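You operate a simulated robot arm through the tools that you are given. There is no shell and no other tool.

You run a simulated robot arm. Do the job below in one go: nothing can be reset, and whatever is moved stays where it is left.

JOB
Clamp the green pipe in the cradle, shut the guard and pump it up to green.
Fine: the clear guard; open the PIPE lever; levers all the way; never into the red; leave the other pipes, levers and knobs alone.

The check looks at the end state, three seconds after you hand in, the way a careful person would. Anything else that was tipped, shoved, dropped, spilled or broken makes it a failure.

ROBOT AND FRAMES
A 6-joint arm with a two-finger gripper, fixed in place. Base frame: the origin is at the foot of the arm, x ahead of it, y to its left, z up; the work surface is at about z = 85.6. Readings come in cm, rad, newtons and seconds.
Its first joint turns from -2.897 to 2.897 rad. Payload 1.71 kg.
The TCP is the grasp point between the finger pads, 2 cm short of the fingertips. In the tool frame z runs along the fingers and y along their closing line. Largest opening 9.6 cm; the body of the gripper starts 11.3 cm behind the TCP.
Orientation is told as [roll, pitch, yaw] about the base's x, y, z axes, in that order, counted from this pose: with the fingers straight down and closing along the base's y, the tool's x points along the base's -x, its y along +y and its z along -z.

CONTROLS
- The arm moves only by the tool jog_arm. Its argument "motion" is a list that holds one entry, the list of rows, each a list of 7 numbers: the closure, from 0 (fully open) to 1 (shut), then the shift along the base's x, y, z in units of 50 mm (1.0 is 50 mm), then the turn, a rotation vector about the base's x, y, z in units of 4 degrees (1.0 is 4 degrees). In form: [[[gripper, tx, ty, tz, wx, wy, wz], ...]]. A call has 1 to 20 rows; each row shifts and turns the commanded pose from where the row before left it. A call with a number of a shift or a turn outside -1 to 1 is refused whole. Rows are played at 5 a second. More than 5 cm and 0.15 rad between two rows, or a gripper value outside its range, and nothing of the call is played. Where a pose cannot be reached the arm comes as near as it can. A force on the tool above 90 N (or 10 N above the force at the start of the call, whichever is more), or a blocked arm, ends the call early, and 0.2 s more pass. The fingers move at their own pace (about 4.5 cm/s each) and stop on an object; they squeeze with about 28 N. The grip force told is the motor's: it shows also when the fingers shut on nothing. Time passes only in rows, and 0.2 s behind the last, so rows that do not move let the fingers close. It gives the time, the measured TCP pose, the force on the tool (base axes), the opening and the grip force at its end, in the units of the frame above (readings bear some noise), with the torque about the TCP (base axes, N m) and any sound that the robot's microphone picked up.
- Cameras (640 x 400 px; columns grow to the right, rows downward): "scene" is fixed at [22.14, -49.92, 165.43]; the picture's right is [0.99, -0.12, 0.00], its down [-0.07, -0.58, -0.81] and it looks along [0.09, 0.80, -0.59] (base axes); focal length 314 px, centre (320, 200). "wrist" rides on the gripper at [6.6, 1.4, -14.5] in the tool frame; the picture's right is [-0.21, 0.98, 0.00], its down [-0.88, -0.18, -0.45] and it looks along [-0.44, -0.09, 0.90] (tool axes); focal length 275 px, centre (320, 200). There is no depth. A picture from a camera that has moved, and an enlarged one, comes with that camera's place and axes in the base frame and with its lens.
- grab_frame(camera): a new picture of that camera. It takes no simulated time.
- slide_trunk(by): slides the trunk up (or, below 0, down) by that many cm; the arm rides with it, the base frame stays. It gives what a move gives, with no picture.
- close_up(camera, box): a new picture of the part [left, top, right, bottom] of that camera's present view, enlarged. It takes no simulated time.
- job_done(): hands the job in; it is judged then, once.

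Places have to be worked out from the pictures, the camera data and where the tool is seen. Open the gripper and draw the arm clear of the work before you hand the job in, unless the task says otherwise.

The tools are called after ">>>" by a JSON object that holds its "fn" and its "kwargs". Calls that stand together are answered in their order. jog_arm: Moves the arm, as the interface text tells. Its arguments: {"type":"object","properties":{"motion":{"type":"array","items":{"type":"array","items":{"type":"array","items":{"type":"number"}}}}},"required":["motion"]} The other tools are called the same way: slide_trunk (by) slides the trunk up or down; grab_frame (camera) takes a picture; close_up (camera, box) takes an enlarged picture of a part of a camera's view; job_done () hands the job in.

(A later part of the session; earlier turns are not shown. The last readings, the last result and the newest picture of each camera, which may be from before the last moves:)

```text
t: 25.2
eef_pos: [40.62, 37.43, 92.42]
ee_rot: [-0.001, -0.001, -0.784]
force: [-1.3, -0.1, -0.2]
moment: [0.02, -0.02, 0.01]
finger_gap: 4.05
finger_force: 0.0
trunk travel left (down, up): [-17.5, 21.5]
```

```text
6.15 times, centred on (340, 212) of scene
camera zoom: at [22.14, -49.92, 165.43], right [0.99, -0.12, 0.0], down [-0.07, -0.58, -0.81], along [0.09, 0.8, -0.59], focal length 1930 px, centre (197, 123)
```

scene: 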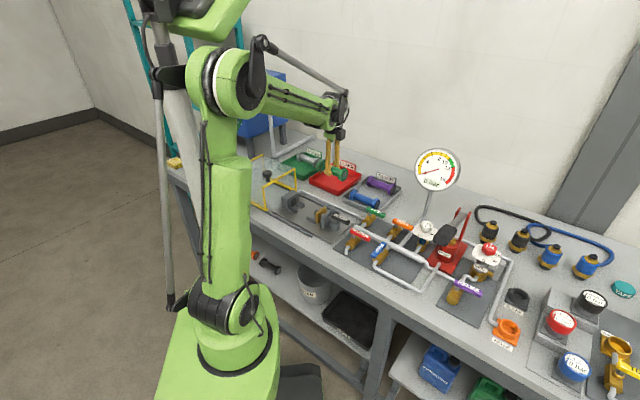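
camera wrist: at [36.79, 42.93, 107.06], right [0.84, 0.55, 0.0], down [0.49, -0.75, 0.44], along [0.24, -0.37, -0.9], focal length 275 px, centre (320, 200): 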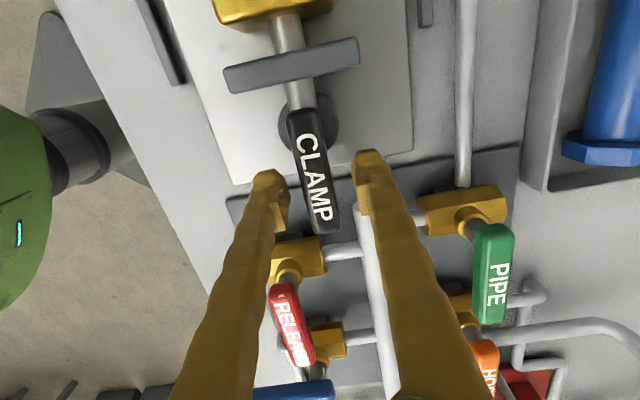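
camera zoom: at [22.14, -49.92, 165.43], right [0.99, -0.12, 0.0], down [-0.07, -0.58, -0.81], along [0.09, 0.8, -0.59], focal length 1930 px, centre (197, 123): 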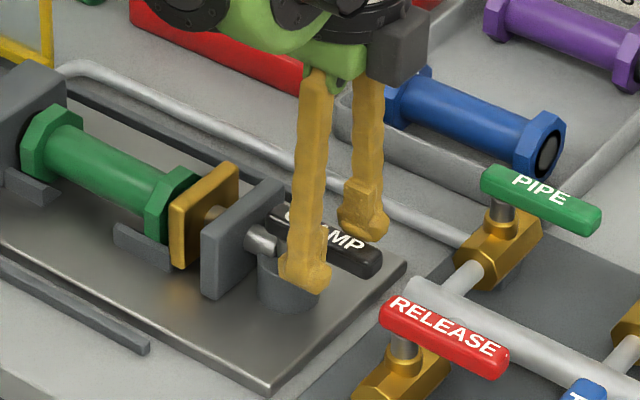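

The fingers straddle the lever. I'll grip it so I can test gently which way it turns.

>>> {"fn": "jog_arm", "kwargs": {"motion": [[[1, 0, 0, 0, 0, 0, 0], [1, 0, 0, 0, 0, 0, 0], [1, 0, 0, 0, 0, 0, 0], [1, 0, 0, 0, 0, 0, 0]]]}}

>>> {"fn": "close_up", "kwargs": {"camera": "wrist", "box": [230, 60, 430, 250]}}

```text
t: 26.2
eef_pos: [40.54, 37.25, 92.4]
ee_rot: [0.001, 0.0, -0.783]
force: [-12.1, -12.1, -12.8]
moment: [-0.2, 0.15, 0.12]
finger_gap: 1.8
finger_force: 34.9
trunk travel left (down, up): [-17.5, 21.5]
```

```text
2.11 times, centred on (330, 155) of wrist
camera zoom: at [36.73, 42.87, 107.06], right [0.84, 0.55, 0.0], down [0.49, -0.75, 0.44], along [0.24, -0.37, -0.9], focal length 580 px, centre (299, 295)
```

zoom: 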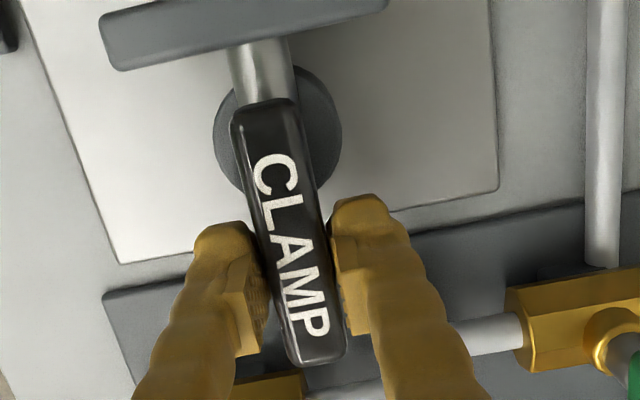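

The gripper reads about 17 N toward -e2, so the lever sits slightly to that side and resists. I'll shift a little toward -e2 to see whether the lever follows freely that way.

>>> {"fn": "jog_arm", "kwargs": {"motion": [[[1, -0.03, -0.03, 0, 0, 0, 0], [1, 0, 0, 0, 0, 0, 0]]]}}

>>> {"fn": "jog_arm", "kwargs": {"motion": [[[1, -0.04, -0.04, 0, 0, 0, 0], [1, -0.04, -0.04, 0, 0, 0, 0], [1, 0, 0, 0, 0, 0, 0]]]}}

```text
t: 26.8
eef_pos: [40.44, 37.38, 92.56]
ee_rot: [0.002, 0.0, -0.783]
force: [1.7, 2.8, -12.8]
moment: [0.12, 0.04, -0.13]
finger_gap: 1.81
finger_force: 35.2
trunk travel left (down, up): [-17.5, 21.5]
```

```text
t: 27.6
eef_pos: [40.15, 36.84, 92.38]
ee_rot: [0.001, 0.0, -0.784]
force: [24.6, 13.8, -8.0]
moment: [0.06, -0.35, -0.86]
finger_gap: 2.01
finger_force: 34.5
trunk travel left (down, up): [-17.5, 21.5]
```

The lever pushes back about 27 N when moved toward -e2. I'll look at whether it actually turned.

>>> {"fn": "close_up", "kwargs": {"camera": "wrist", "box": [230, 60, 430, 250]}}

>>> {"fn": "close_up", "kwargs": {"camera": "scene", "box": [290, 180, 390, 245]}}

```text
2.11 times, centred on (330, 155) of wrist
camera zoom: at [36.44, 42.44, 107.08], right [0.84, 0.55, 0.0], down [0.49, -0.75, 0.44], along [0.24, -0.37, -0.9], focal length 580 px, centre (299, 295)
```

zoom: 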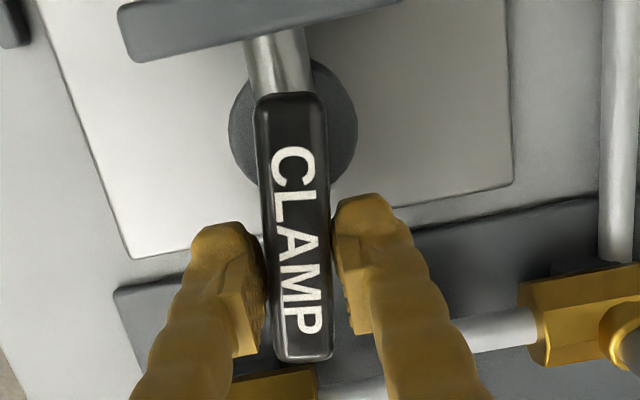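

```text
6.15 times, centred on (340, 212) of scene
camera zoom: at [22.14, -49.92, 165.43], right [0.99, -0.12, 0.0], down [-0.07, -0.58, -0.81], along [0.09, 0.8, -0.59], focal length 1930 px, centre (197, 123)
```

zoom: 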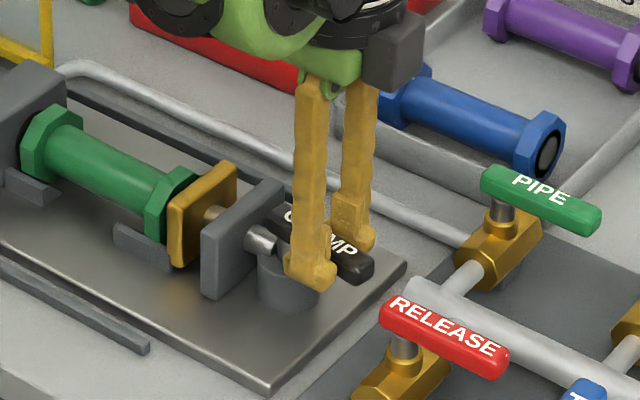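

The lever did turn about 9° toward -e2 (clockwise from above), so that is its closing direction. I'll release, lift, and re-enter with closed fingers on its other side to push it round as a peg.

>>> {"fn": "jog_arm", "kwargs": {"motion": [[[0.58, 0, 0, 0, 0, 0, 0], [0.58, 0, 0, 0, 0, 0, 0], [0.58, 0, 0, 0, 0, 0, 0], [0.58, 0, 0, 0.6, 0, 0, 0], [0.58, 0, 0, 0.6, 0, 0, 0], [1, 0.175, 0.172, 0, 0, 0, 0], [1, 0.175, 0.172, 0, 0, 0, 0], [1, 0, 0, 0, 0, 0, 0], [1, 0, 0, 0, 0, 0, 0], [1, 0, 0, 0, 0, 0, 0]]]}}

>>> {"fn": "grab_frame", "kwargs": {"camera": "wrist"}}

```text
t: 29.8
eef_pos: [41.8, 38.44, 98.62]
ee_rot: [0.0, 0.0, -0.783]
force: [-0.3, -0.7, 0.7]
moment: [-0.03, 0.03, 0.0]
finger_gap: 0.01
finger_force: 28.5
trunk travel left (down, up): [-17.5, 21.5]
```

```text
taken
camera wrist: at [38.07, 44.01, 113.15], right [0.84, 0.55, 0.0], down [0.49, -0.75, 0.44], along [0.24, -0.37, -0.9], focal length 275 px, centre (320, 200)
```

wrist: 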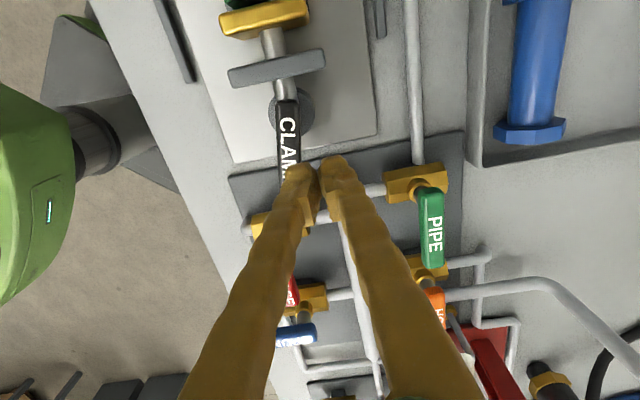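

The closed fingers sit just off the lever's +e2 side. I'll shift 0.4 cm further away for clearance and lower to lever height.

>>> {"fn": "jog_arm", "kwargs": {"motion": [[[1, 0.057, 0.057, 0, 0, 0, 0], [1, 0, 0, -0.5, 0, 0, 0], [1, 0, 0, -0.5, 0, 0, 0], [1, 0, 0, -0.22, 0, 0, 0], [1, 0, 0, 0, 0, 0, 0]]]}}

>>> {"fn": "close_up", "kwargs": {"camera": "wrist", "box": [210, 60, 410, 250]}}

>>> {"fn": "close_up", "kwargs": {"camera": "scene", "box": [290, 180, 390, 245]}}

```text
t: 31.0
eef_pos: [41.89, 38.92, 92.27]
ee_rot: [0.0, 0.0, -0.783]
force: [-0.1, 0.0, -0.3]
moment: [0.01, 0.0, -0.01]
finger_gap: 0.02
finger_force: 28.1
trunk travel left (down, up): [-17.5, 21.5]
```

```text
2.11 times, centred on (310, 155) of wrist
camera zoom: at [38.22, 44.38, 106.82], right [0.84, 0.55, 0.0], down [0.49, -0.75, 0.44], along [0.24, -0.37, -0.9], focal length 580 px, centre (341, 295)
```

zoom: 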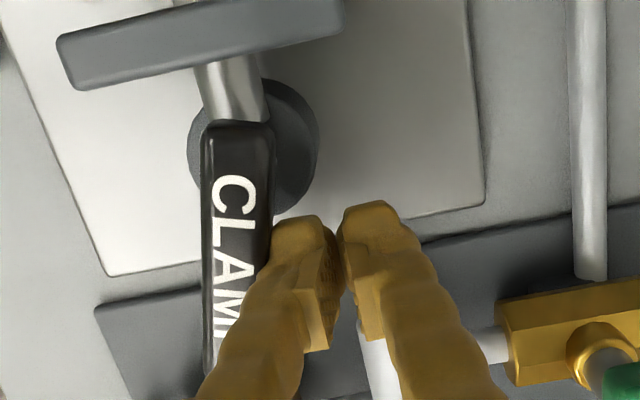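

```text
6.15 times, centred on (340, 212) of scene
camera zoom: at [22.14, -49.92, 165.43], right [0.99, -0.12, 0.0], down [-0.07, -0.58, -0.81], along [0.09, 0.8, -0.59], focal length 1930 px, centre (197, 123)
```

zoom: 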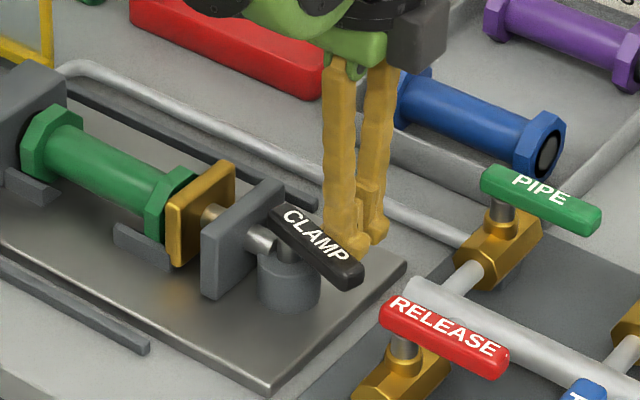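

The peg is beside the lever and the scene view confirms its partial turn. I'll push along the arc in stages and watch the force.

>>> {"fn": "jog_arm", "kwargs": {"motion": [[[1, 0.0, -0.175, 0, 0, 0, 0], [1, 0.0, -0.175, 0, 0, 0, 0], [1, -0.072, -0.085, 0, 0, 0, 0], [1, -0.072, -0.085, 0, 0, 0, 0], [1, 0, 0, 0, 0, 0, 0]]]}}

>>> {"fn": "close_up", "kwargs": {"camera": "scene", "box": [290, 180, 390, 245]}}

```text
t: 32.2
eef_pos: [41.4, 36.22, 92.39]
ee_rot: [0.0, 0.0, -0.784]
force: [-0.4, 0.1, -0.4]
moment: [0.02, 0.01, -0.02]
finger_gap: 0.0
finger_force: 28.3
trunk travel left (down, up): [-17.5, 21.5]
```

```text
6.15 times, centred on (340, 212) of scene
camera zoom: at [22.14, -49.92, 165.43], right [0.99, -0.12, 0.0], down [-0.07, -0.58, -0.81], along [0.09, 0.8, -0.59], focal length 1930 px, centre (197, 123)
```

zoom: 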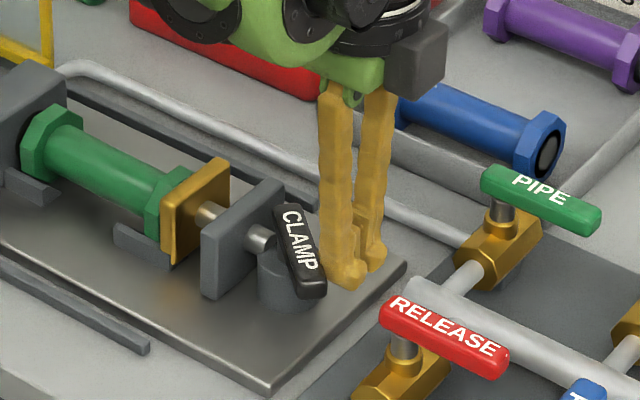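

The lever is turning easily and the brass jaw is advancing. I'll continue the arc.

>>> {"fn": "jog_arm", "kwargs": {"motion": [[[1, -0.123, -0.056, 0, 0, 0, 0], [1, -0.123, -0.056, 0, 0, 0, 0], [1, -0.125, -0.033, 0, 0, 0, 0], [1, -0.125, -0.033, 0, 0, 0, 0], [1, 0, 0, 0, 0, 0, 0]]]}}

>>> {"fn": "close_up", "kwargs": {"camera": "scene", "box": [290, 180, 390, 245]}}

```text
t: 33.4
eef_pos: [38.85, 35.33, 92.46]
ee_rot: [0.002, 0.001, -0.782]
force: [0.3, -0.3, 0.2]
moment: [0.0, -0.04, -0.01]
finger_gap: 0.0
finger_force: 28.2
trunk travel left (down, up): [-17.5, 21.5]
```

```text
6.15 times, centred on (340, 212) of scene
camera zoom: at [22.14, -49.92, 165.43], right [0.99, -0.12, 0.0], down [-0.07, -0.58, -0.81], along [0.09, 0.8, -0.59], focal length 1930 px, centre (197, 123)
```

zoom: 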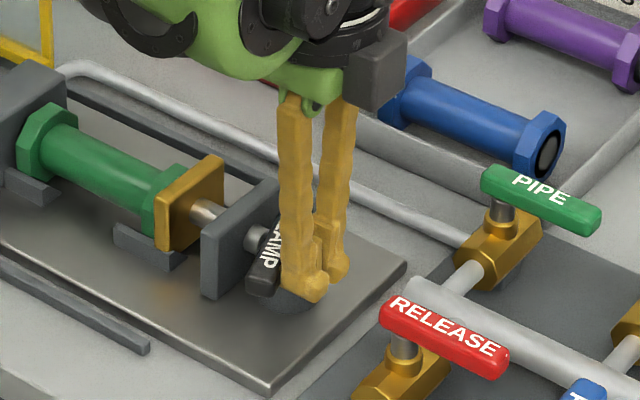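

Lever near 65–70°, pipe now pushed against the fixed jaw. Continuing toward the end stop, slower.

>>> {"fn": "jog_arm", "kwargs": {"motion": [[[1, -0.129, 0.008, 0, 0, 0, 0], [1, -0.129, 0.008, 0, 0, 0, 0], [1, 0, 0, 0, 0, 0, 0]]]}}

>>> {"fn": "jog_arm", "kwargs": {"motion": [[[1, -0.06, 0.02, 0, 0, 0, 0], [1, -0.06, 0.02, 0, 0, 0, 0], [1, 0, 0, 0, 0, 0, 0]]]}}

>>> {"fn": "close_up", "kwargs": {"camera": "scene", "box": [290, 180, 390, 245]}}

>>> {"fn": "grab_frame", "kwargs": {"camera": "wrist"}}

```text
t: 34.2
eef_pos: [37.73, 35.3, 92.48]
ee_rot: [0.0, 0.0, -0.784]
force: [0.5, 0.0, -0.2]
moment: [-0.01, 0.0, 0.01]
finger_gap: 0.0
finger_force: 27.8
trunk travel left (down, up): [-17.5, 21.5]
```

```text
t: 35.0
eef_pos: [37.17, 35.49, 92.43]
ee_rot: [0.001, -0.001, -0.785]
force: [39.2, -16.3, 5.5]
moment: [-0.15, -0.45, -0.36]
finger_gap: 0.59
finger_force: 29.8
trunk travel left (down, up): [-17.5, 21.5]
```

```text
6.15 times, centred on (340, 212) of scene
camera zoom: at [22.14, -49.92, 165.43], right [0.99, -0.12, 0.0], down [-0.07, -0.58, -0.81], along [0.09, 0.8, -0.59], focal length 1930 px, centre (197, 123)
```

zoom: 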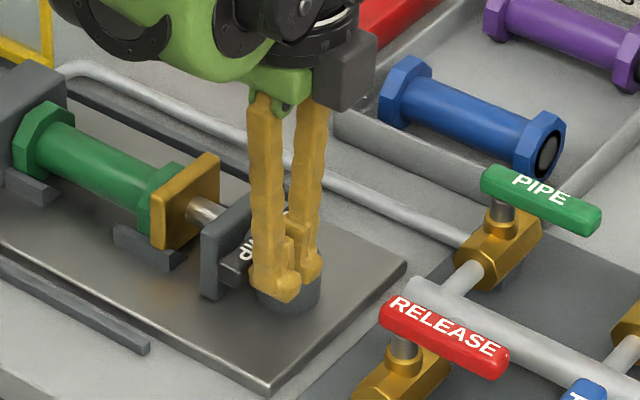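

```text
taken
camera wrist: at [33.51, 41.03, 107.07], right [0.84, 0.55, 0.0], down [0.49, -0.75, 0.44], along [0.24, -0.37, -0.9], focal length 275 px, centre (320, 200)
```

wrist: 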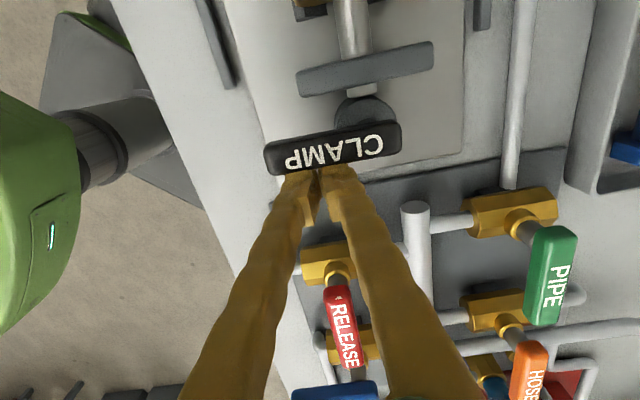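

The lever is at about 91° and the force has jumped to 42 N, so it looks like the end stop. A small extra nudge will confirm it.

>>> {"fn": "jog_arm", "kwargs": {"motion": [[[1, -0.025, 0.02, 0, 0, 0, 0], [1, 0, 0, 0, 0, 0, 0]]]}}

>>> {"fn": "close_up", "kwargs": {"camera": "wrist", "box": [240, 40, 440, 220]}}

```text
t: 35.6
eef_pos: [37.13, 35.5, 92.58]
ee_rot: [0.0, -0.001, -0.786]
force: [60.2, -26.8, 11.6]
moment: [-0.16, -0.63, -0.6]
finger_gap: 0.58
finger_force: 29.5
trunk travel left (down, up): [-17.5, 21.5]
```

```text
2.22 times, centred on (340, 130) of wrist
camera zoom: at [33.44, 41.03, 107.05], right [0.84, 0.55, 0.0], down [0.49, -0.75, 0.45], along [0.24, -0.37, -0.9], focal length 612 px, centre (276, 356)
```

zoom: 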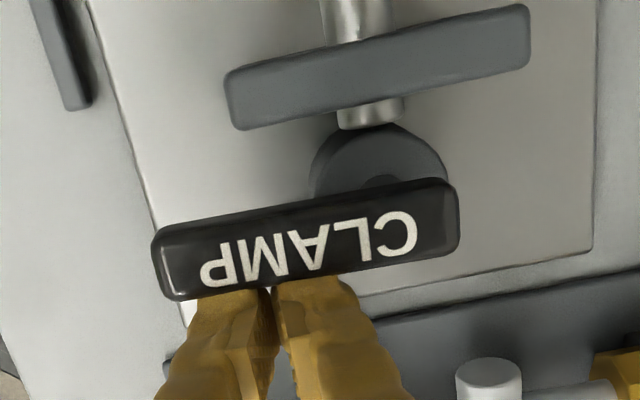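

Force climbed to 66 N with no further motion, so the lever is firmly at its stop at 90°. I'll back off and lift clear, then look at the result and the guard.

>>> {"fn": "jog_arm", "kwargs": {"motion": [[[1, 0.12, -0.1, 0, 0, 0, 0], [1, 0.15, -0.15, 0, 0, 0, 0], [1, 0, 0, 0.5, 0, 0, 0], [1, 0, 0, 0.8, 0, 0, 0], [1, 0, 0, 0.9, 0, 0, 0], [1, 0, 0, 0.6, 0, 0, 0], [1, 0, 0, 0, 0, 0, 0]]]}}

>>> {"fn": "grab_frame", "kwargs": {"camera": "scene"}}

>>> {"fn": "close_up", "kwargs": {"camera": "scene", "box": [210, 130, 370, 250]}}

>>> {"fn": "grab_frame", "kwargs": {"camera": "wrist"}}

```text
t: 37.2
eef_pos: [38.02, 34.59, 106.53]
ee_rot: [-0.001, 0.001, -0.783]
force: [-0.2, -1.0, 0.7]
moment: [-0.02, -0.01, -0.01]
finger_gap: 0.0
finger_force: 29.4
trunk travel left (down, up): [-17.5, 21.5]
```

```text
taken
```

scene: 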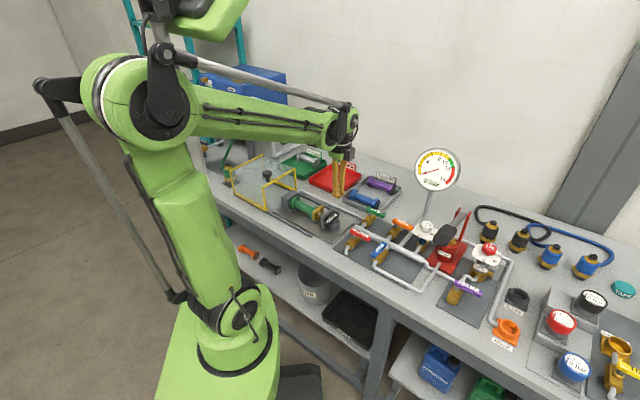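

```text
3.33 times, centred on (290, 190) of scene
camera zoom: at [22.14, -49.92, 165.43], right [0.99, -0.12, 0.0], down [-0.07, -0.58, -0.81], along [0.09, 0.8, -0.59], focal length 1046 px, centre (420, 233)
```

zoom: 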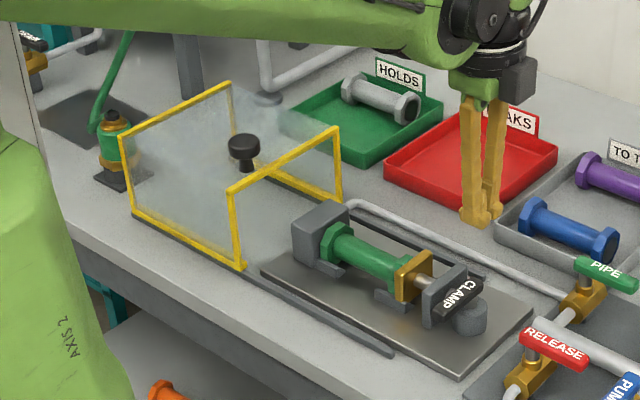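

```text
taken
camera wrist: at [34.32, 40.07, 121.09], right [0.84, 0.55, 0.0], down [0.49, -0.75, 0.44], along [0.24, -0.37, -0.9], focal length 275 px, centre (320, 200)
```

wrist: 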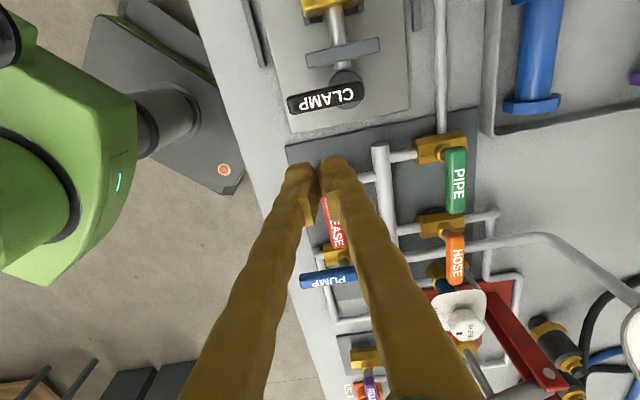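

The pipe is clamped between the jaws and the CLAMP lever is across at its stop. Now I'll go up and over to the guard to look at its black knob.

>>> {"fn": "jog_arm", "kwargs": {"motion": [[[0.385, 0, 0, 0.8, 0, 0, 0], [0.385, -0.3, 0.3, 0.8, 0, 0, 0], [0.385, -0.5, 0.49, 0.7, 0, 0, 0], [0.385, -0.55, 0.54, 0, 0, 0, 0], [0.385, -0.6, 0.58, 0, 0, 0, 0], [0.385, -0.6, 0.58, 0, 0, 0, 0], [0.385, -0.6, 0.58, 0, 0, 0, 0], [0.385, -0.6, 0.58, 0, 0, 0, 0], [0.385, -0.5, 0.48, 0, 0, 0, 0], [0.385, -0.35, 0.34, 0, 0, 0, 0], [0.385, 0, 0, 0, 0, 0, 0], [0.385, 0, 0, 0, 0, 0, 0]]]}}

>>> {"fn": "grab_frame", "kwargs": {"camera": "wrist"}}

>>> {"fn": "grab_frame", "kwargs": {"camera": "scene"}}

```text
t: 39.8
eef_pos: [16.22, 56.93, 117.78]
ee_rot: [-0.006, 0.009, -0.79]
force: [0.1, 0.9, -0.3]
moment: [-0.01, -0.12, -0.02]
finger_gap: 5.9
finger_force: 0.1
trunk travel left (down, up): [-17.5, 21.5]
```

```text
taken
camera wrist: at [12.62, 62.47, 132.34], right [0.84, 0.54, -0.01], down [0.49, -0.75, 0.44], along [0.23, -0.37, -0.9], focal length 275 px, centre (320, 200)
```

wrist: 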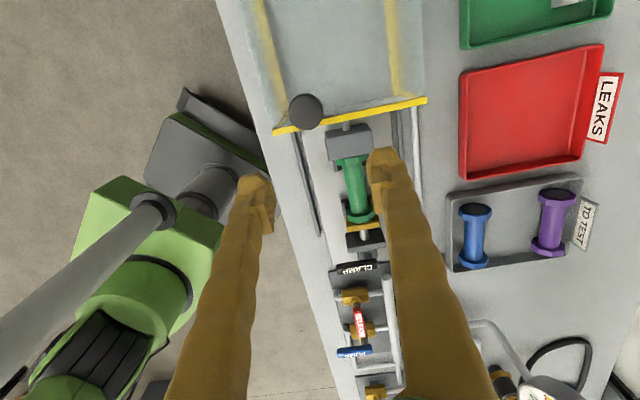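

```text
taken
```

scene: 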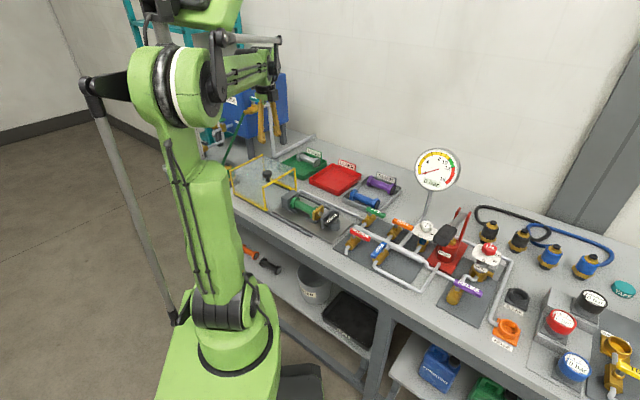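

The knob is on the guard's top, near its front edge and front-bench side. I'll zoom in to fix its location.

>>> {"fn": "close_up", "kwargs": {"camera": "wrist", "box": [230, 20, 450, 200]}}

>>> {"fn": "close_up", "kwargs": {"camera": "scene", "box": [215, 140, 345, 240]}}

```text
2.22 times, centred on (340, 110) of wrist
camera zoom: at [12.62, 62.47, 132.34], right [0.84, 0.54, -0.01], down [0.49, -0.75, 0.44], along [0.23, -0.37, -0.9], focal length 612 px, centre (276, 400)
```

zoom: 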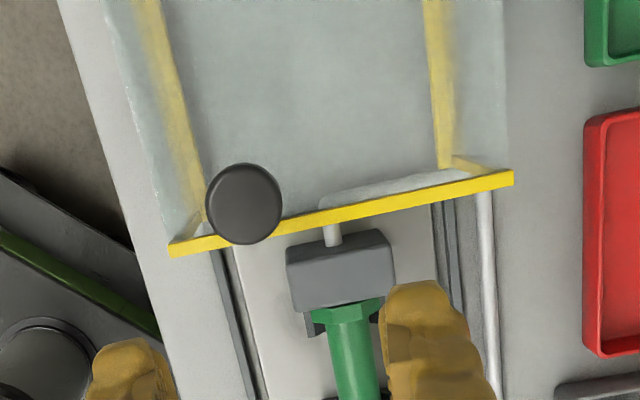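

```text
4.00 times, centred on (280, 190) of scene
camera zoom: at [22.14, -49.92, 165.43], right [0.99, -0.12, 0.0], down [-0.07, -0.58, -0.81], along [0.09, 0.8, -0.59], focal length 1255 px, centre (480, 240)
```

zoom: 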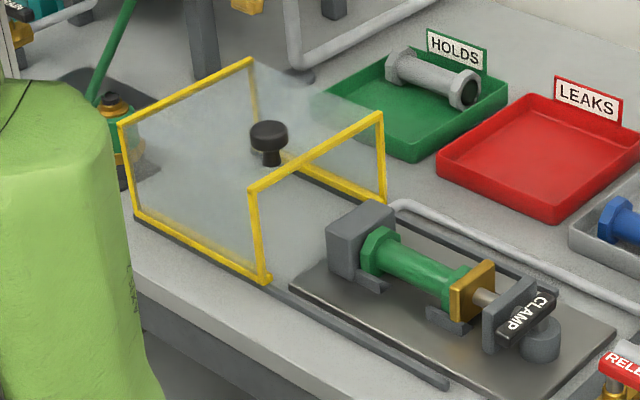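

The knob top is near (13.5, 57.8, 101.5), about 3.9 cm across. I'll set a 2 cm finger gap, move behind it (the -e1 side) and stop just above for a check.

>>> {"fn": "jog_arm", "kwargs": {"motion": [[[0.79, -0.52, 0.337, 0, 0, 0, 0], [0.79, -0.52, 0.337, 0, 0, 0, 0], [0.79, 0, 0, -0.7, 0, 0, 0], [0.79, 0, 0, -0.7, 0, 0, 0], [0.79, 0, 0, -0.7, 0, 0, 0], [0.79, 0, 0, -0.5, 0, 0, 0], [0.79, 0, 0, 0, 0, 0, 0], [0.79, 0, 0, 0, 0, 0, 0]]]}}

>>> {"fn": "grab_frame", "kwargs": {"camera": "wrist"}}

>>> {"fn": "close_up", "kwargs": {"camera": "scene", "box": [215, 120, 345, 220]}}

```text
t: 41.6
eef_pos: [9.8, 60.17, 105.2]
ee_rot: [0.0, 0.0, -0.783]
force: [0.7, 0.2, -0.7]
moment: [0.02, -0.02, 0.02]
finger_gap: 2.01
finger_force: 0.1
trunk travel left (down, up): [-17.5, 21.5]
```

```text
taken
camera wrist: at [6.05, 65.65, 119.74], right [0.84, 0.55, 0.0], down [0.49, -0.75, 0.45], along [0.24, -0.37, -0.9], focal length 275 px, centre (320, 200)
```

wrist: 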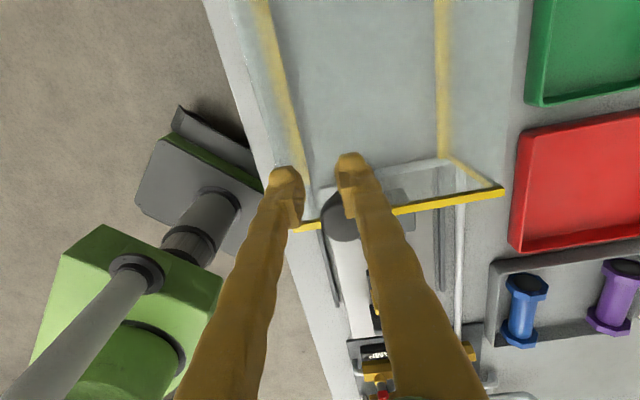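

```text
4.00 times, centred on (280, 170) of scene
camera zoom: at [22.14, -49.92, 165.43], right [0.99, -0.12, 0.0], down [-0.07, -0.58, -0.81], along [0.09, 0.8, -0.59], focal length 1255 px, centre (480, 320)
```

zoom: 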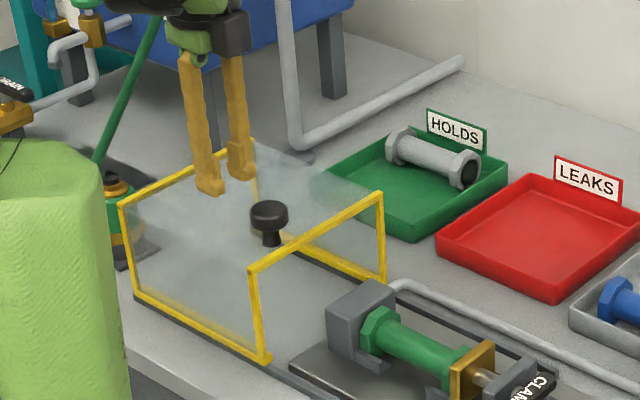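

The knob lies 4.0 cm ahead and 0.74 cm to the tool's +y side. I'll centre on it and lower behind it to z≈100.6.

>>> {"fn": "jog_arm", "kwargs": {"motion": [[[0.79, 0.104, 0.104, 0, 0, 0, 0], [0.79, 0, 0, -0.4, 0, 0, 0], [0.79, 0, 0, -0.4, 0, 0, 0], [0.79, 0, 0, -0.12, 0, 0, 0], [0.79, 0, 0, 0, 0, 0, 0]]]}}

>>> {"fn": "grab_frame", "kwargs": {"camera": "wrist"}}

>>> {"fn": "close_up", "kwargs": {"camera": "scene", "box": [215, 120, 345, 220]}}

```text
t: 42.8
eef_pos: [10.43, 60.79, 100.58]
ee_rot: [-0.001, 0.001, -0.783]
force: [0.5, 0.3, -0.4]
moment: [-0.04, -0.02, 0.01]
finger_gap: 2.01
finger_force: 0.0
trunk travel left (down, up): [-17.5, 21.5]
```

```text
taken
camera wrist: at [6.7, 66.27, 115.09], right [0.84, 0.55, 0.0], down [0.49, -0.75, 0.44], along [0.24, -0.37, -0.9], focal length 275 px, centre (320, 200)
```

wrist: 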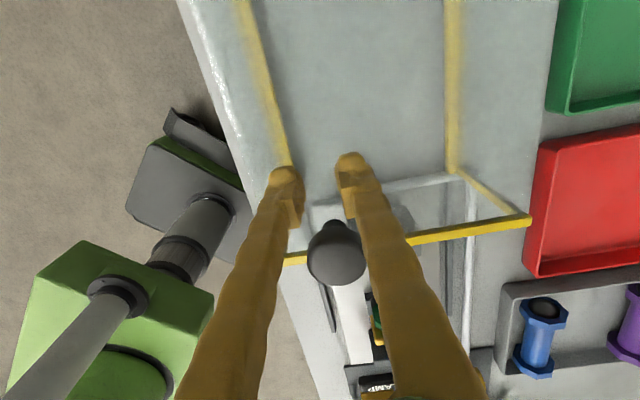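

```text
4.00 times, centred on (280, 170) of scene
camera zoom: at [22.14, -49.92, 165.43], right [0.99, -0.12, 0.0], down [-0.07, -0.58, -0.81], along [0.09, 0.8, -0.59], focal length 1255 px, centre (480, 320)
```

zoom: 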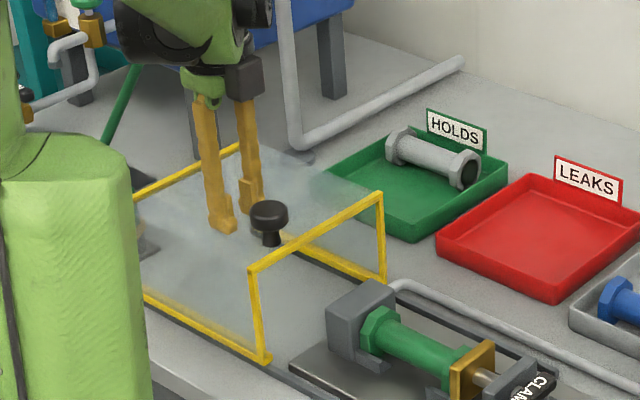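

The fingers are right behind the knob. I'll start pushing along the bench direction slowly and check the force and that the guard slides.

>>> {"fn": "jog_arm", "kwargs": {"motion": [[[0.79, 0.13, -0.08, 0, 0, 0, 0], [0.79, 0.12, -0.12, 0, 0, 0, 0], [0.79, 0.12, -0.12, 0, 0, 0, 0], [0.79, 0.12, -0.12, 0, 0, 0, 0], [0.79, 0.12, -0.12, 0, 0, 0, 0], [0.79, 0, 0, 0, 0, 0, 0]]]}}

>>> {"fn": "close_up", "kwargs": {"camera": "scene", "box": [215, 120, 345, 220]}}

```text
t: 44.2
eef_pos: [13.47, 57.85, 100.41]
ee_rot: [0.0, 0.0, -0.783]
force: [-4.0, -0.3, -0.2]
moment: [-0.04, 0.01, -0.08]
finger_gap: 2.23
finger_force: 1.3
trunk travel left (down, up): [-17.5, 21.5]
```

```text
4.00 times, centred on (280, 170) of scene
camera zoom: at [22.14, -49.92, 165.43], right [0.99, -0.12, 0.0], down [-0.07, -0.58, -0.81], along [0.09, 0.8, -0.59], focal length 1255 px, centre (480, 320)
```

zoom: 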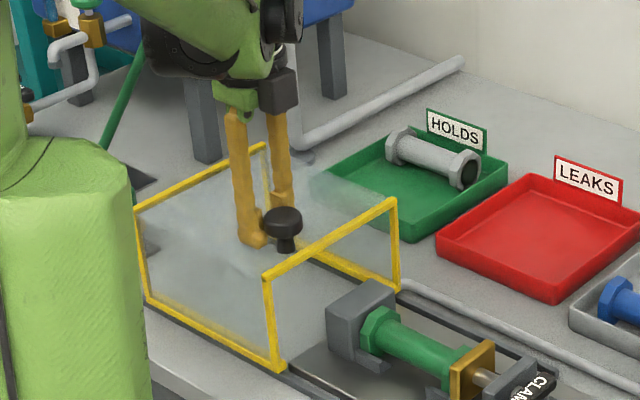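

The guard slides easily with the knob. I'll continue pushing in stages.

>>> {"fn": "jog_arm", "kwargs": {"motion": [[[0.79, 0.14, -0.14, 0, 0, 0, 0], [0.79, 0.14, -0.14, 0, 0, 0, 0], [0.79, 0.14, -0.14, 0, 0, 0, 0], [0.79, 0.14, -0.14, 0, 0, 0, 0], [0.79, 0.14, -0.14, 0, 0, 0, 0], [0.79, 0.14, -0.14, 0, 0, 0, 0], [0.79, 0.14, -0.14, 0, 0, 0, 0], [0.79, 0.14, -0.14, 0, 0, 0, 0], [0.79, 0.14, -0.14, 0, 0, 0, 0], [0.79, 0.14, -0.14, 0, 0, 0, 0], [0.79, 0, 0, 0, 0, 0, 0]]]}}

>>> {"fn": "close_up", "kwargs": {"camera": "scene", "box": [215, 120, 375, 240]}}

>>> {"fn": "grab_frame", "kwargs": {"camera": "wrist"}}

```text
t: 46.6
eef_pos: [20.63, 51.15, 100.3]
ee_rot: [0.001, 0.001, -0.784]
force: [-1.0, -0.2, -0.1]
moment: [-0.01, 0.01, 0.0]
finger_gap: 2.07
finger_force: 0.2
trunk travel left (down, up): [-17.5, 21.5]
```

```text
3.33 times, centred on (295, 180) of scene
camera zoom: at [22.14, -49.92, 165.43], right [0.99, -0.12, 0.0], down [-0.07, -0.58, -0.81], along [0.09, 0.8, -0.59], focal length 1046 px, centre (403, 267)
```

zoom: 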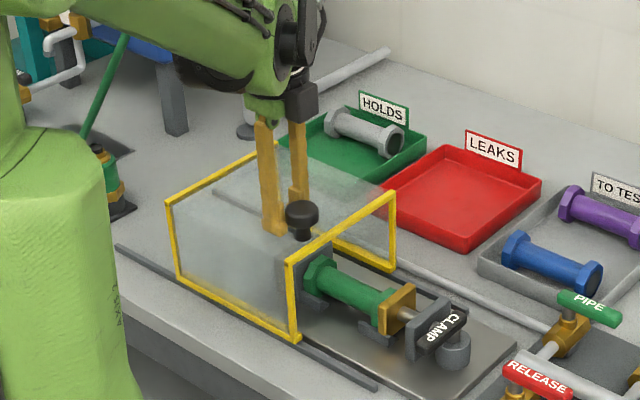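

```text
taken
camera wrist: at [16.76, 56.49, 114.95], right [0.84, 0.55, 0.0], down [0.49, -0.75, 0.44], along [0.24, -0.37, -0.9], focal length 275 px, centre (320, 200)
```

wrist: 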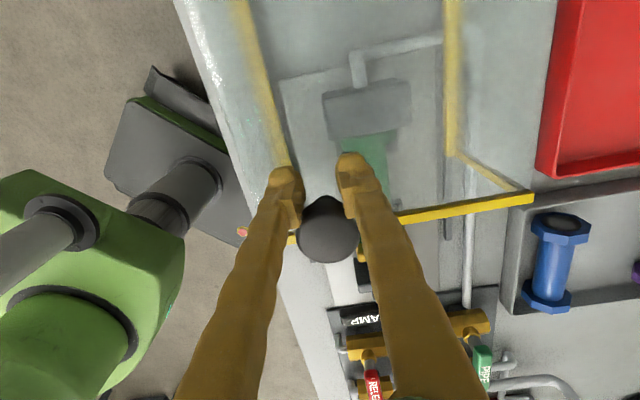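

The guard has travelled about 12.6 cm. Continuing toward its end stop.

>>> {"fn": "jog_arm", "kwargs": {"motion": [[[0.79, 0.14, -0.14, 0.04, 0, 0, 0], [0.79, 0.14, -0.14, 0, 0, 0, 0], [0.79, 0.14, -0.14, 0, 0, 0, 0], [0.79, 0.14, -0.14, 0, 0, 0, 0], [0.79, 0.14, -0.14, 0, 0, 0, 0], [0.79, 0.14, -0.14, 0, 0, 0, 0], [0.79, 0, 0, 0, 0, 0, 0]]]}}

>>> {"fn": "close_up", "kwargs": {"camera": "scene", "box": [215, 120, 375, 240]}}

```text
t: 48.2
eef_pos: [24.62, 46.78, 100.39]
ee_rot: [0.0, 0.0, -0.784]
force: [0.0, 0.3, 0.1]
moment: [-0.01, 0.0, -0.01]
finger_gap: 2.05
finger_force: 0.1
trunk travel left (down, up): [-17.5, 21.5]
```

```text
3.33 times, centred on (295, 180) of scene
camera zoom: at [22.14, -49.92, 165.43], right [0.99, -0.12, 0.0], down [-0.07, -0.58, -0.81], along [0.09, 0.8, -0.59], focal length 1046 px, centre (403, 267)
```

zoom: 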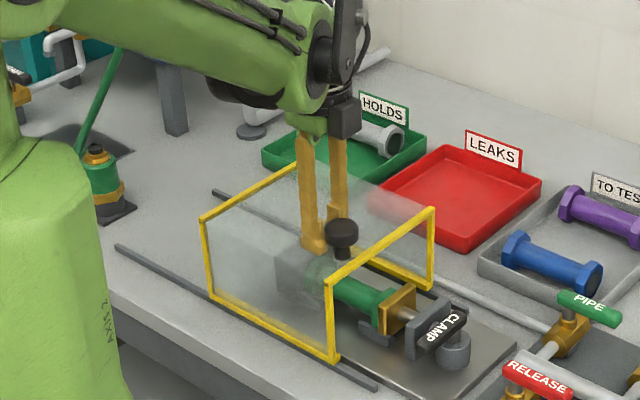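

The guard front is over the brass jaw. I'll push on with smaller steps, watching for the stop.

>>> {"fn": "jog_arm", "kwargs": {"motion": [[[0.79, 0.12, -0.12, 0.02, 0, 0, 0], [0.79, 0.12, -0.12, 0, 0, 0, 0], [0.79, 0.12, -0.12, 0, 0, 0, 0], [0.79, 0.12, -0.12, 0, 0, 0, 0], [0.79, 0, 0, 0, 0, 0, 0]]]}}

>>> {"fn": "close_up", "kwargs": {"camera": "scene", "box": [245, 140, 375, 240]}}

>>> {"fn": "grab_frame", "kwargs": {"camera": "wrist"}}

```text
t: 49.4
eef_pos: [27.19, 44.33, 100.7]
ee_rot: [-0.001, -0.001, -0.784]
force: [-1.7, -0.6, -0.5]
moment: [0.05, 0.0, -0.03]
finger_gap: 2.12
finger_force: 0.6
trunk travel left (down, up): [-17.5, 21.5]
```

```text
4.00 times, centred on (310, 190) of scene
camera zoom: at [22.14, -49.92, 165.43], right [0.99, -0.12, 0.0], down [-0.07, -0.58, -0.81], along [0.09, 0.8, -0.59], focal length 1255 px, centre (360, 240)
```

zoom: 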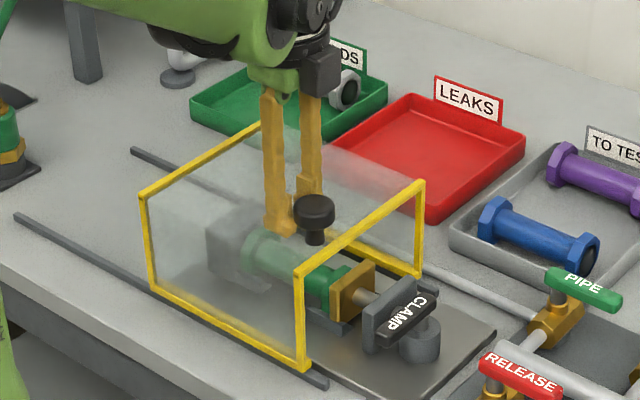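

```text
taken
camera wrist: at [23.35, 49.93, 115.29], right [0.84, 0.55, 0.0], down [0.49, -0.75, 0.44], along [0.24, -0.37, -0.9], focal length 275 px, centre (320, 200)
```

wrist: 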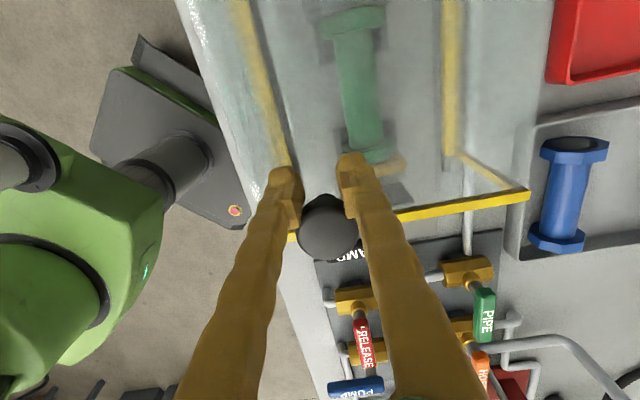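

About 2 cm of rail remains ahead of the guard's front. I'll advance in half-centimetre steps until it meets its stop.

>>> {"fn": "jog_arm", "kwargs": {"motion": [[[0.79, 0.08, -0.08, 0, 0, 0, 0], [0.79, 0.08, -0.08, 0, 0, 0, 0], [0.79, 0.08, -0.08, 0, 0, 0, 0], [0.79, 0, 0, 0, 0, 0, 0]]]}}

>>> {"fn": "close_up", "kwargs": {"camera": "scene", "box": [245, 140, 375, 240]}}

```text
t: 50.4
eef_pos: [28.35, 43.03, 100.71]
ee_rot: [0.0, -0.003, -0.784]
force: [-1.5, 1.1, 0.6]
moment: [0.01, 0.05, -0.03]
finger_gap: 2.1
finger_force: 0.3
trunk travel left (down, up): [-17.5, 21.5]
```

```text
4.00 times, centred on (310, 190) of scene
camera zoom: at [22.14, -49.92, 165.43], right [0.99, -0.12, 0.0], down [-0.07, -0.58, -0.81], along [0.09, 0.8, -0.59], focal length 1255 px, centre (360, 240)
```

zoom: 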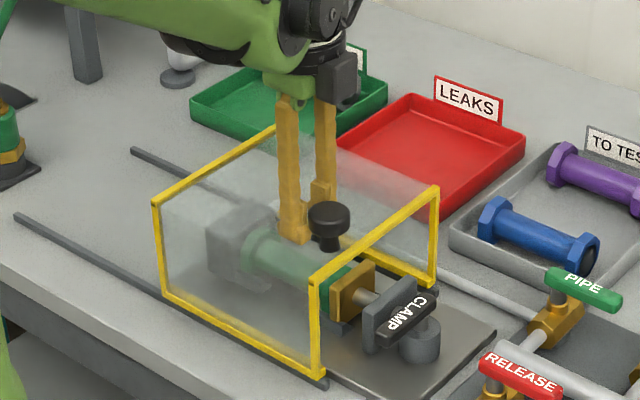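

Close to the rail end now, still with low force. Another short advance.

>>> {"fn": "jog_arm", "kwargs": {"motion": [[[0.79, 0.06, -0.06, 0, 0, 0, 0], [0.79, 0.06, -0.06, 0, 0, 0, 0], [0.79, 0, 0, 0, 0, 0, 0]]]}}

>>> {"fn": "jog_arm", "kwargs": {"motion": [[[0.79, 0.06, -0.06, 0, 0, 0, 0], [0.79, 0.06, -0.06, 0, 0, 0, 0], [0.79, 0, 0, 0, 0, 0, 0]]]}}

>>> {"fn": "close_up", "kwargs": {"camera": "scene", "box": [245, 140, 375, 240]}}

```text
t: 51.2
eef_pos: [28.46, 43.09, 100.64]
ee_rot: [0.003, -0.003, -0.785]
force: [-15.5, 52.1, -10.2]
moment: [0.55, 0.8, 0.43]
finger_gap: 2.18
finger_force: 34.6
trunk travel left (down, up): [-17.5, 21.5]
```

```text
t: 51.7
eef_pos: [28.36, 43.15, 100.9]
ee_rot: [0.009, 0.003, -0.78]
force: [-33.4, 52.2, -10.9]
moment: [0.05, -0.69, 0.36]
finger_gap: 2.0
finger_force: 35.4
trunk travel left (down, up): [-17.5, 21.5]
stopped in row 2: the force on the tool passed its limit at 95 N (the readings are from after the stop); the commanded pose is now the measured one
```

```text
4.00 times, centred on (310, 190) of scene
camera zoom: at [22.14, -49.92, 165.43], right [0.99, -0.12, 0.0], down [-0.07, -0.58, -0.81], along [0.09, 0.8, -0.59], focal length 1255 px, centre (360, 240)
```

zoom: 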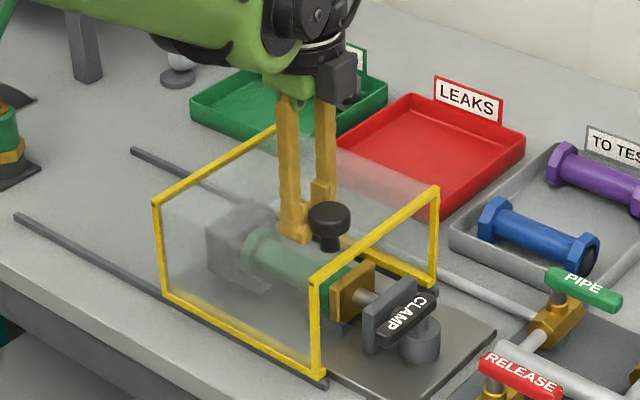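

The guard met a hard stop at the rail end (about 60–95 N, no further motion), so it's fully shut over the pipe. I'll back off and rise clear.

>>> {"fn": "jog_arm", "kwargs": {"motion": [[[0.79, -0.1, 0.1, 0, 0, 0, 0], [0.79, -0.15, 0.15, 0, 0, 0, 0], [0.79, 0, 0, 0.5, 0, 0, 0], [0.79, 0, 0, 0.9, 0, 0, 0], [0.79, 0, 0, 0.9, 0, 0, 0], [0.79, 0, 0, 0, 0, 0, 0]]]}}

>>> {"fn": "grab_frame", "kwargs": {"camera": "wrist"}}

>>> {"fn": "grab_frame", "kwargs": {"camera": "scene"}}

>>> {"fn": "close_up", "kwargs": {"camera": "scene", "box": [245, 150, 375, 240]}}

```text
t: 53.1
eef_pos: [27.79, 43.73, 112.21]
ee_rot: [0.007, 0.002, -0.782]
force: [0.6, -0.5, 0.2]
moment: [0.05, 0.02, 0.02]
finger_gap: 2.03
finger_force: 0.1
trunk travel left (down, up): [-17.5, 21.5]
```

```text
taken
camera wrist: at [23.95, 49.09, 126.89], right [0.84, 0.55, 0.01], down [0.49, -0.75, 0.44], along [0.25, -0.37, -0.9], focal length 275 px, centre (320, 200)
```

wrist: 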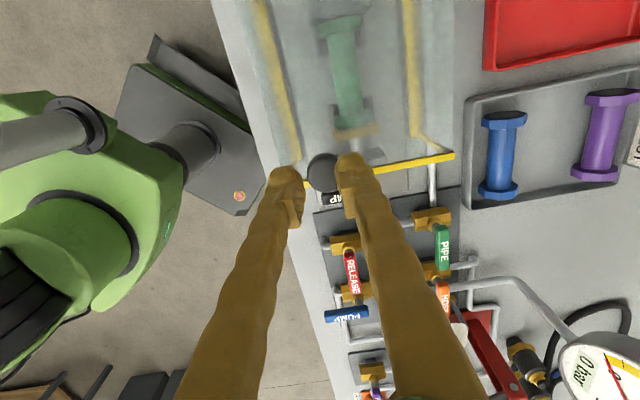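

```text
taken
```

scene: 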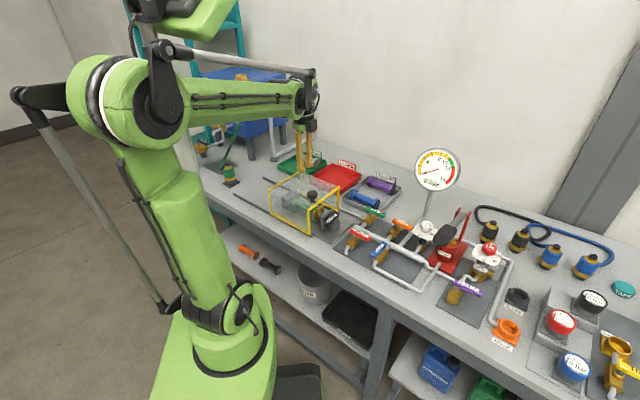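

```text
4.44 times, centred on (310, 195) of scene
camera zoom: at [22.14, -49.92, 165.43], right [0.99, -0.12, 0.0], down [-0.07, -0.58, -0.81], along [0.09, 0.8, -0.59], focal length 1394 px, centre (364, 222)
```

zoom: 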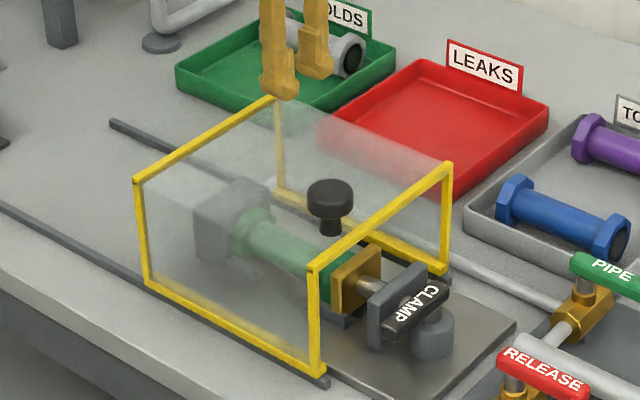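

The guard is shut, and the clamp and pipe look good. Now I'll go over the PIPE valve lever, near (50, 40), to measure it, correcting a slight tilt on the way.

>>> {"fn": "jog_arm", "kwargs": {"motion": [[[0.58, 0.593, -0.118, 0, -0.07, 0.07, 0], [0.58, 0.593, -0.118, 0, 0, 0, 0], [0.58, 0.593, -0.118, 0, 0, 0, 0], [0.58, 0.593, -0.118, 0, 0, 0, 0], [0.58, 0.593, -0.118, 0, 0, 0, 0], [0.58, 0.593, -0.118, 0, 0, 0, 0], [0.58, 0.593, -0.118, 0, 0, 0, 0], [0.58, 0.5, -0.1, -0.5, 0, 0, 0], [0.58, 0, 0, -0.4, 0, 0, 0], [0.58, 0, 0, 0, 0, 0, 0], [0.58, 0, 0, 0, 0, 0, 0]]]}}

>>> {"fn": "grab_frame", "kwargs": {"camera": "wrist"}}

>>> {"fn": "close_up", "kwargs": {"camera": "wrist", "box": [230, 40, 430, 220]}}

>>> {"fn": "close_up", "kwargs": {"camera": "scene", "box": [340, 180, 470, 280]}}

```text
t: 55.5
eef_pos: [51.48, 38.96, 107.69]
ee_rot: [-0.004, 0.006, -0.784]
force: [-0.6, 0.2, 0.0]
moment: [-0.03, 0.02, -0.01]
finger_gap: 4.04
finger_force: 0.1
trunk travel left (down, up): [-17.5, 21.5]
```

```text
taken
camera wrist: at [47.8, 44.44, 122.26], right [0.84, 0.55, 0.0], down [0.49, -0.75, 0.44], along [0.24, -0.37, -0.9], focal length 275 px, centre (320, 200)
```

wrist: 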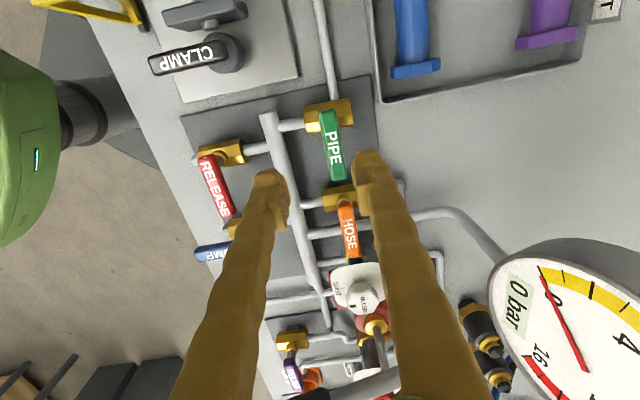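

```text
2.22 times, centred on (330, 130) of wrist
camera zoom: at [47.8, 44.44, 122.26], right [0.84, 0.55, 0.0], down [0.49, -0.75, 0.44], along [0.24, -0.37, -0.9], focal length 612 px, centre (298, 356)
```

zoom: 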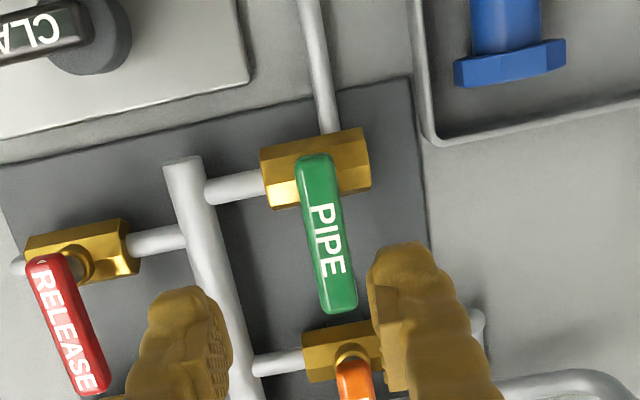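

```text
4.00 times, centred on (405, 230) of scene
camera zoom: at [22.14, -49.92, 165.43], right [0.99, -0.12, 0.0], down [-0.07, -0.58, -0.81], along [0.09, 0.8, -0.59], focal length 1255 px, centre (-20, 80)
```

zoom: 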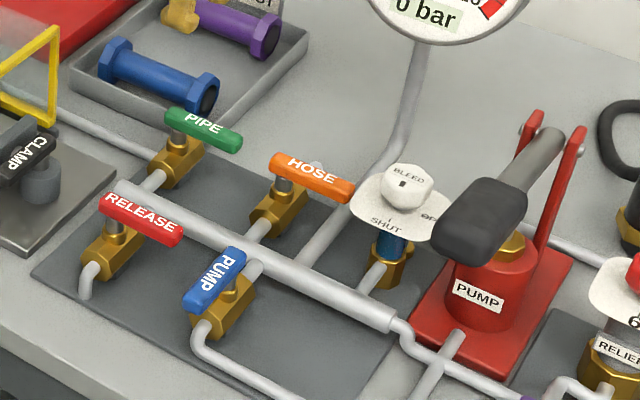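

The PIPE lever lies along +e1 from its pivot near (51.45, 40.8), with its top at z≈93.6. CLAMP closed clockwise and PUMP's open position is clockwise too, so I'll set closed fingers on its +e2 side to nudge it clockwise.

>>> {"fn": "jog_arm", "kwargs": {"motion": [[[1, 0.418, 0.105, 0, -0.02, -0.1, 0], [1, 0.418, 0.105, 0, 0, 0, 0], [1, 0, 0, 0, 0, 0, 0], [1, 0, 0, -0.7, 0, 0, 0], [1, 0, 0, -0.7, 0, 0, 0], [1, 0, 0, -0.5, 0, 0, 0], [1, 0, 0, 0, 0, 0, 0]]]}}

>>> {"fn": "grab_frame", "kwargs": {"camera": "wrist"}}

>>> {"fn": "close_up", "kwargs": {"camera": "scene", "box": [340, 160, 470, 260]}}

```text
t: 57.1
eef_pos: [55.81, 40.03, 98.05]
ee_rot: [0.0, -0.001, -0.784]
force: [0.6, 0.5, -0.8]
moment: [-0.01, 0.03, 0.0]
finger_gap: 0.0
finger_force: 28.0
trunk travel left (down, up): [-17.5, 21.5]
```

```text
taken
camera wrist: at [52.1, 45.66, 112.63], right [0.84, 0.55, 0.0], down [0.49, -0.75, 0.45], along [0.24, -0.37, -0.9], focal length 275 px, centre (320, 200)
```

wrist: 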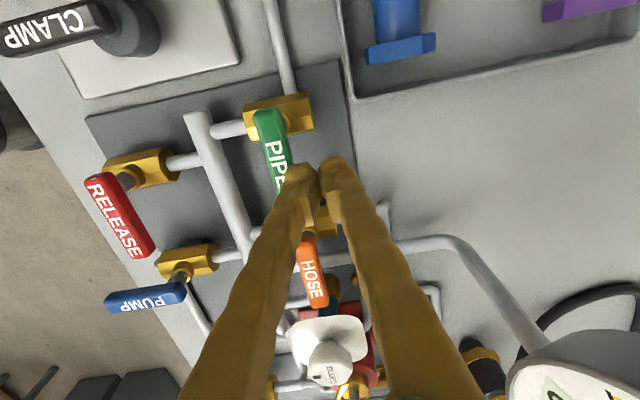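

```text
4.00 times, centred on (405, 210) of scene
camera zoom: at [22.14, -49.92, 165.43], right [0.99, -0.12, 0.0], down [-0.07, -0.58, -0.81], along [0.09, 0.8, -0.59], focal length 1255 px, centre (-20, 160)
```

zoom: 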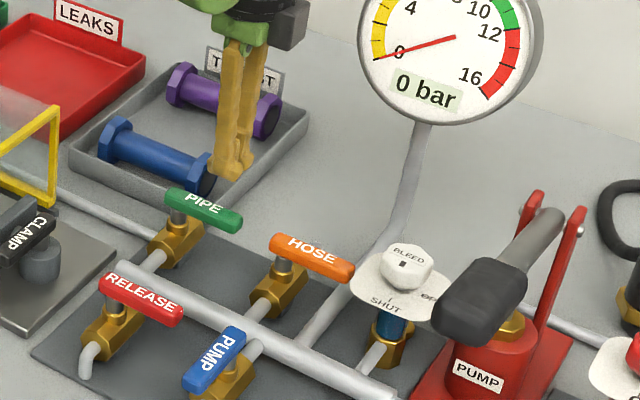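

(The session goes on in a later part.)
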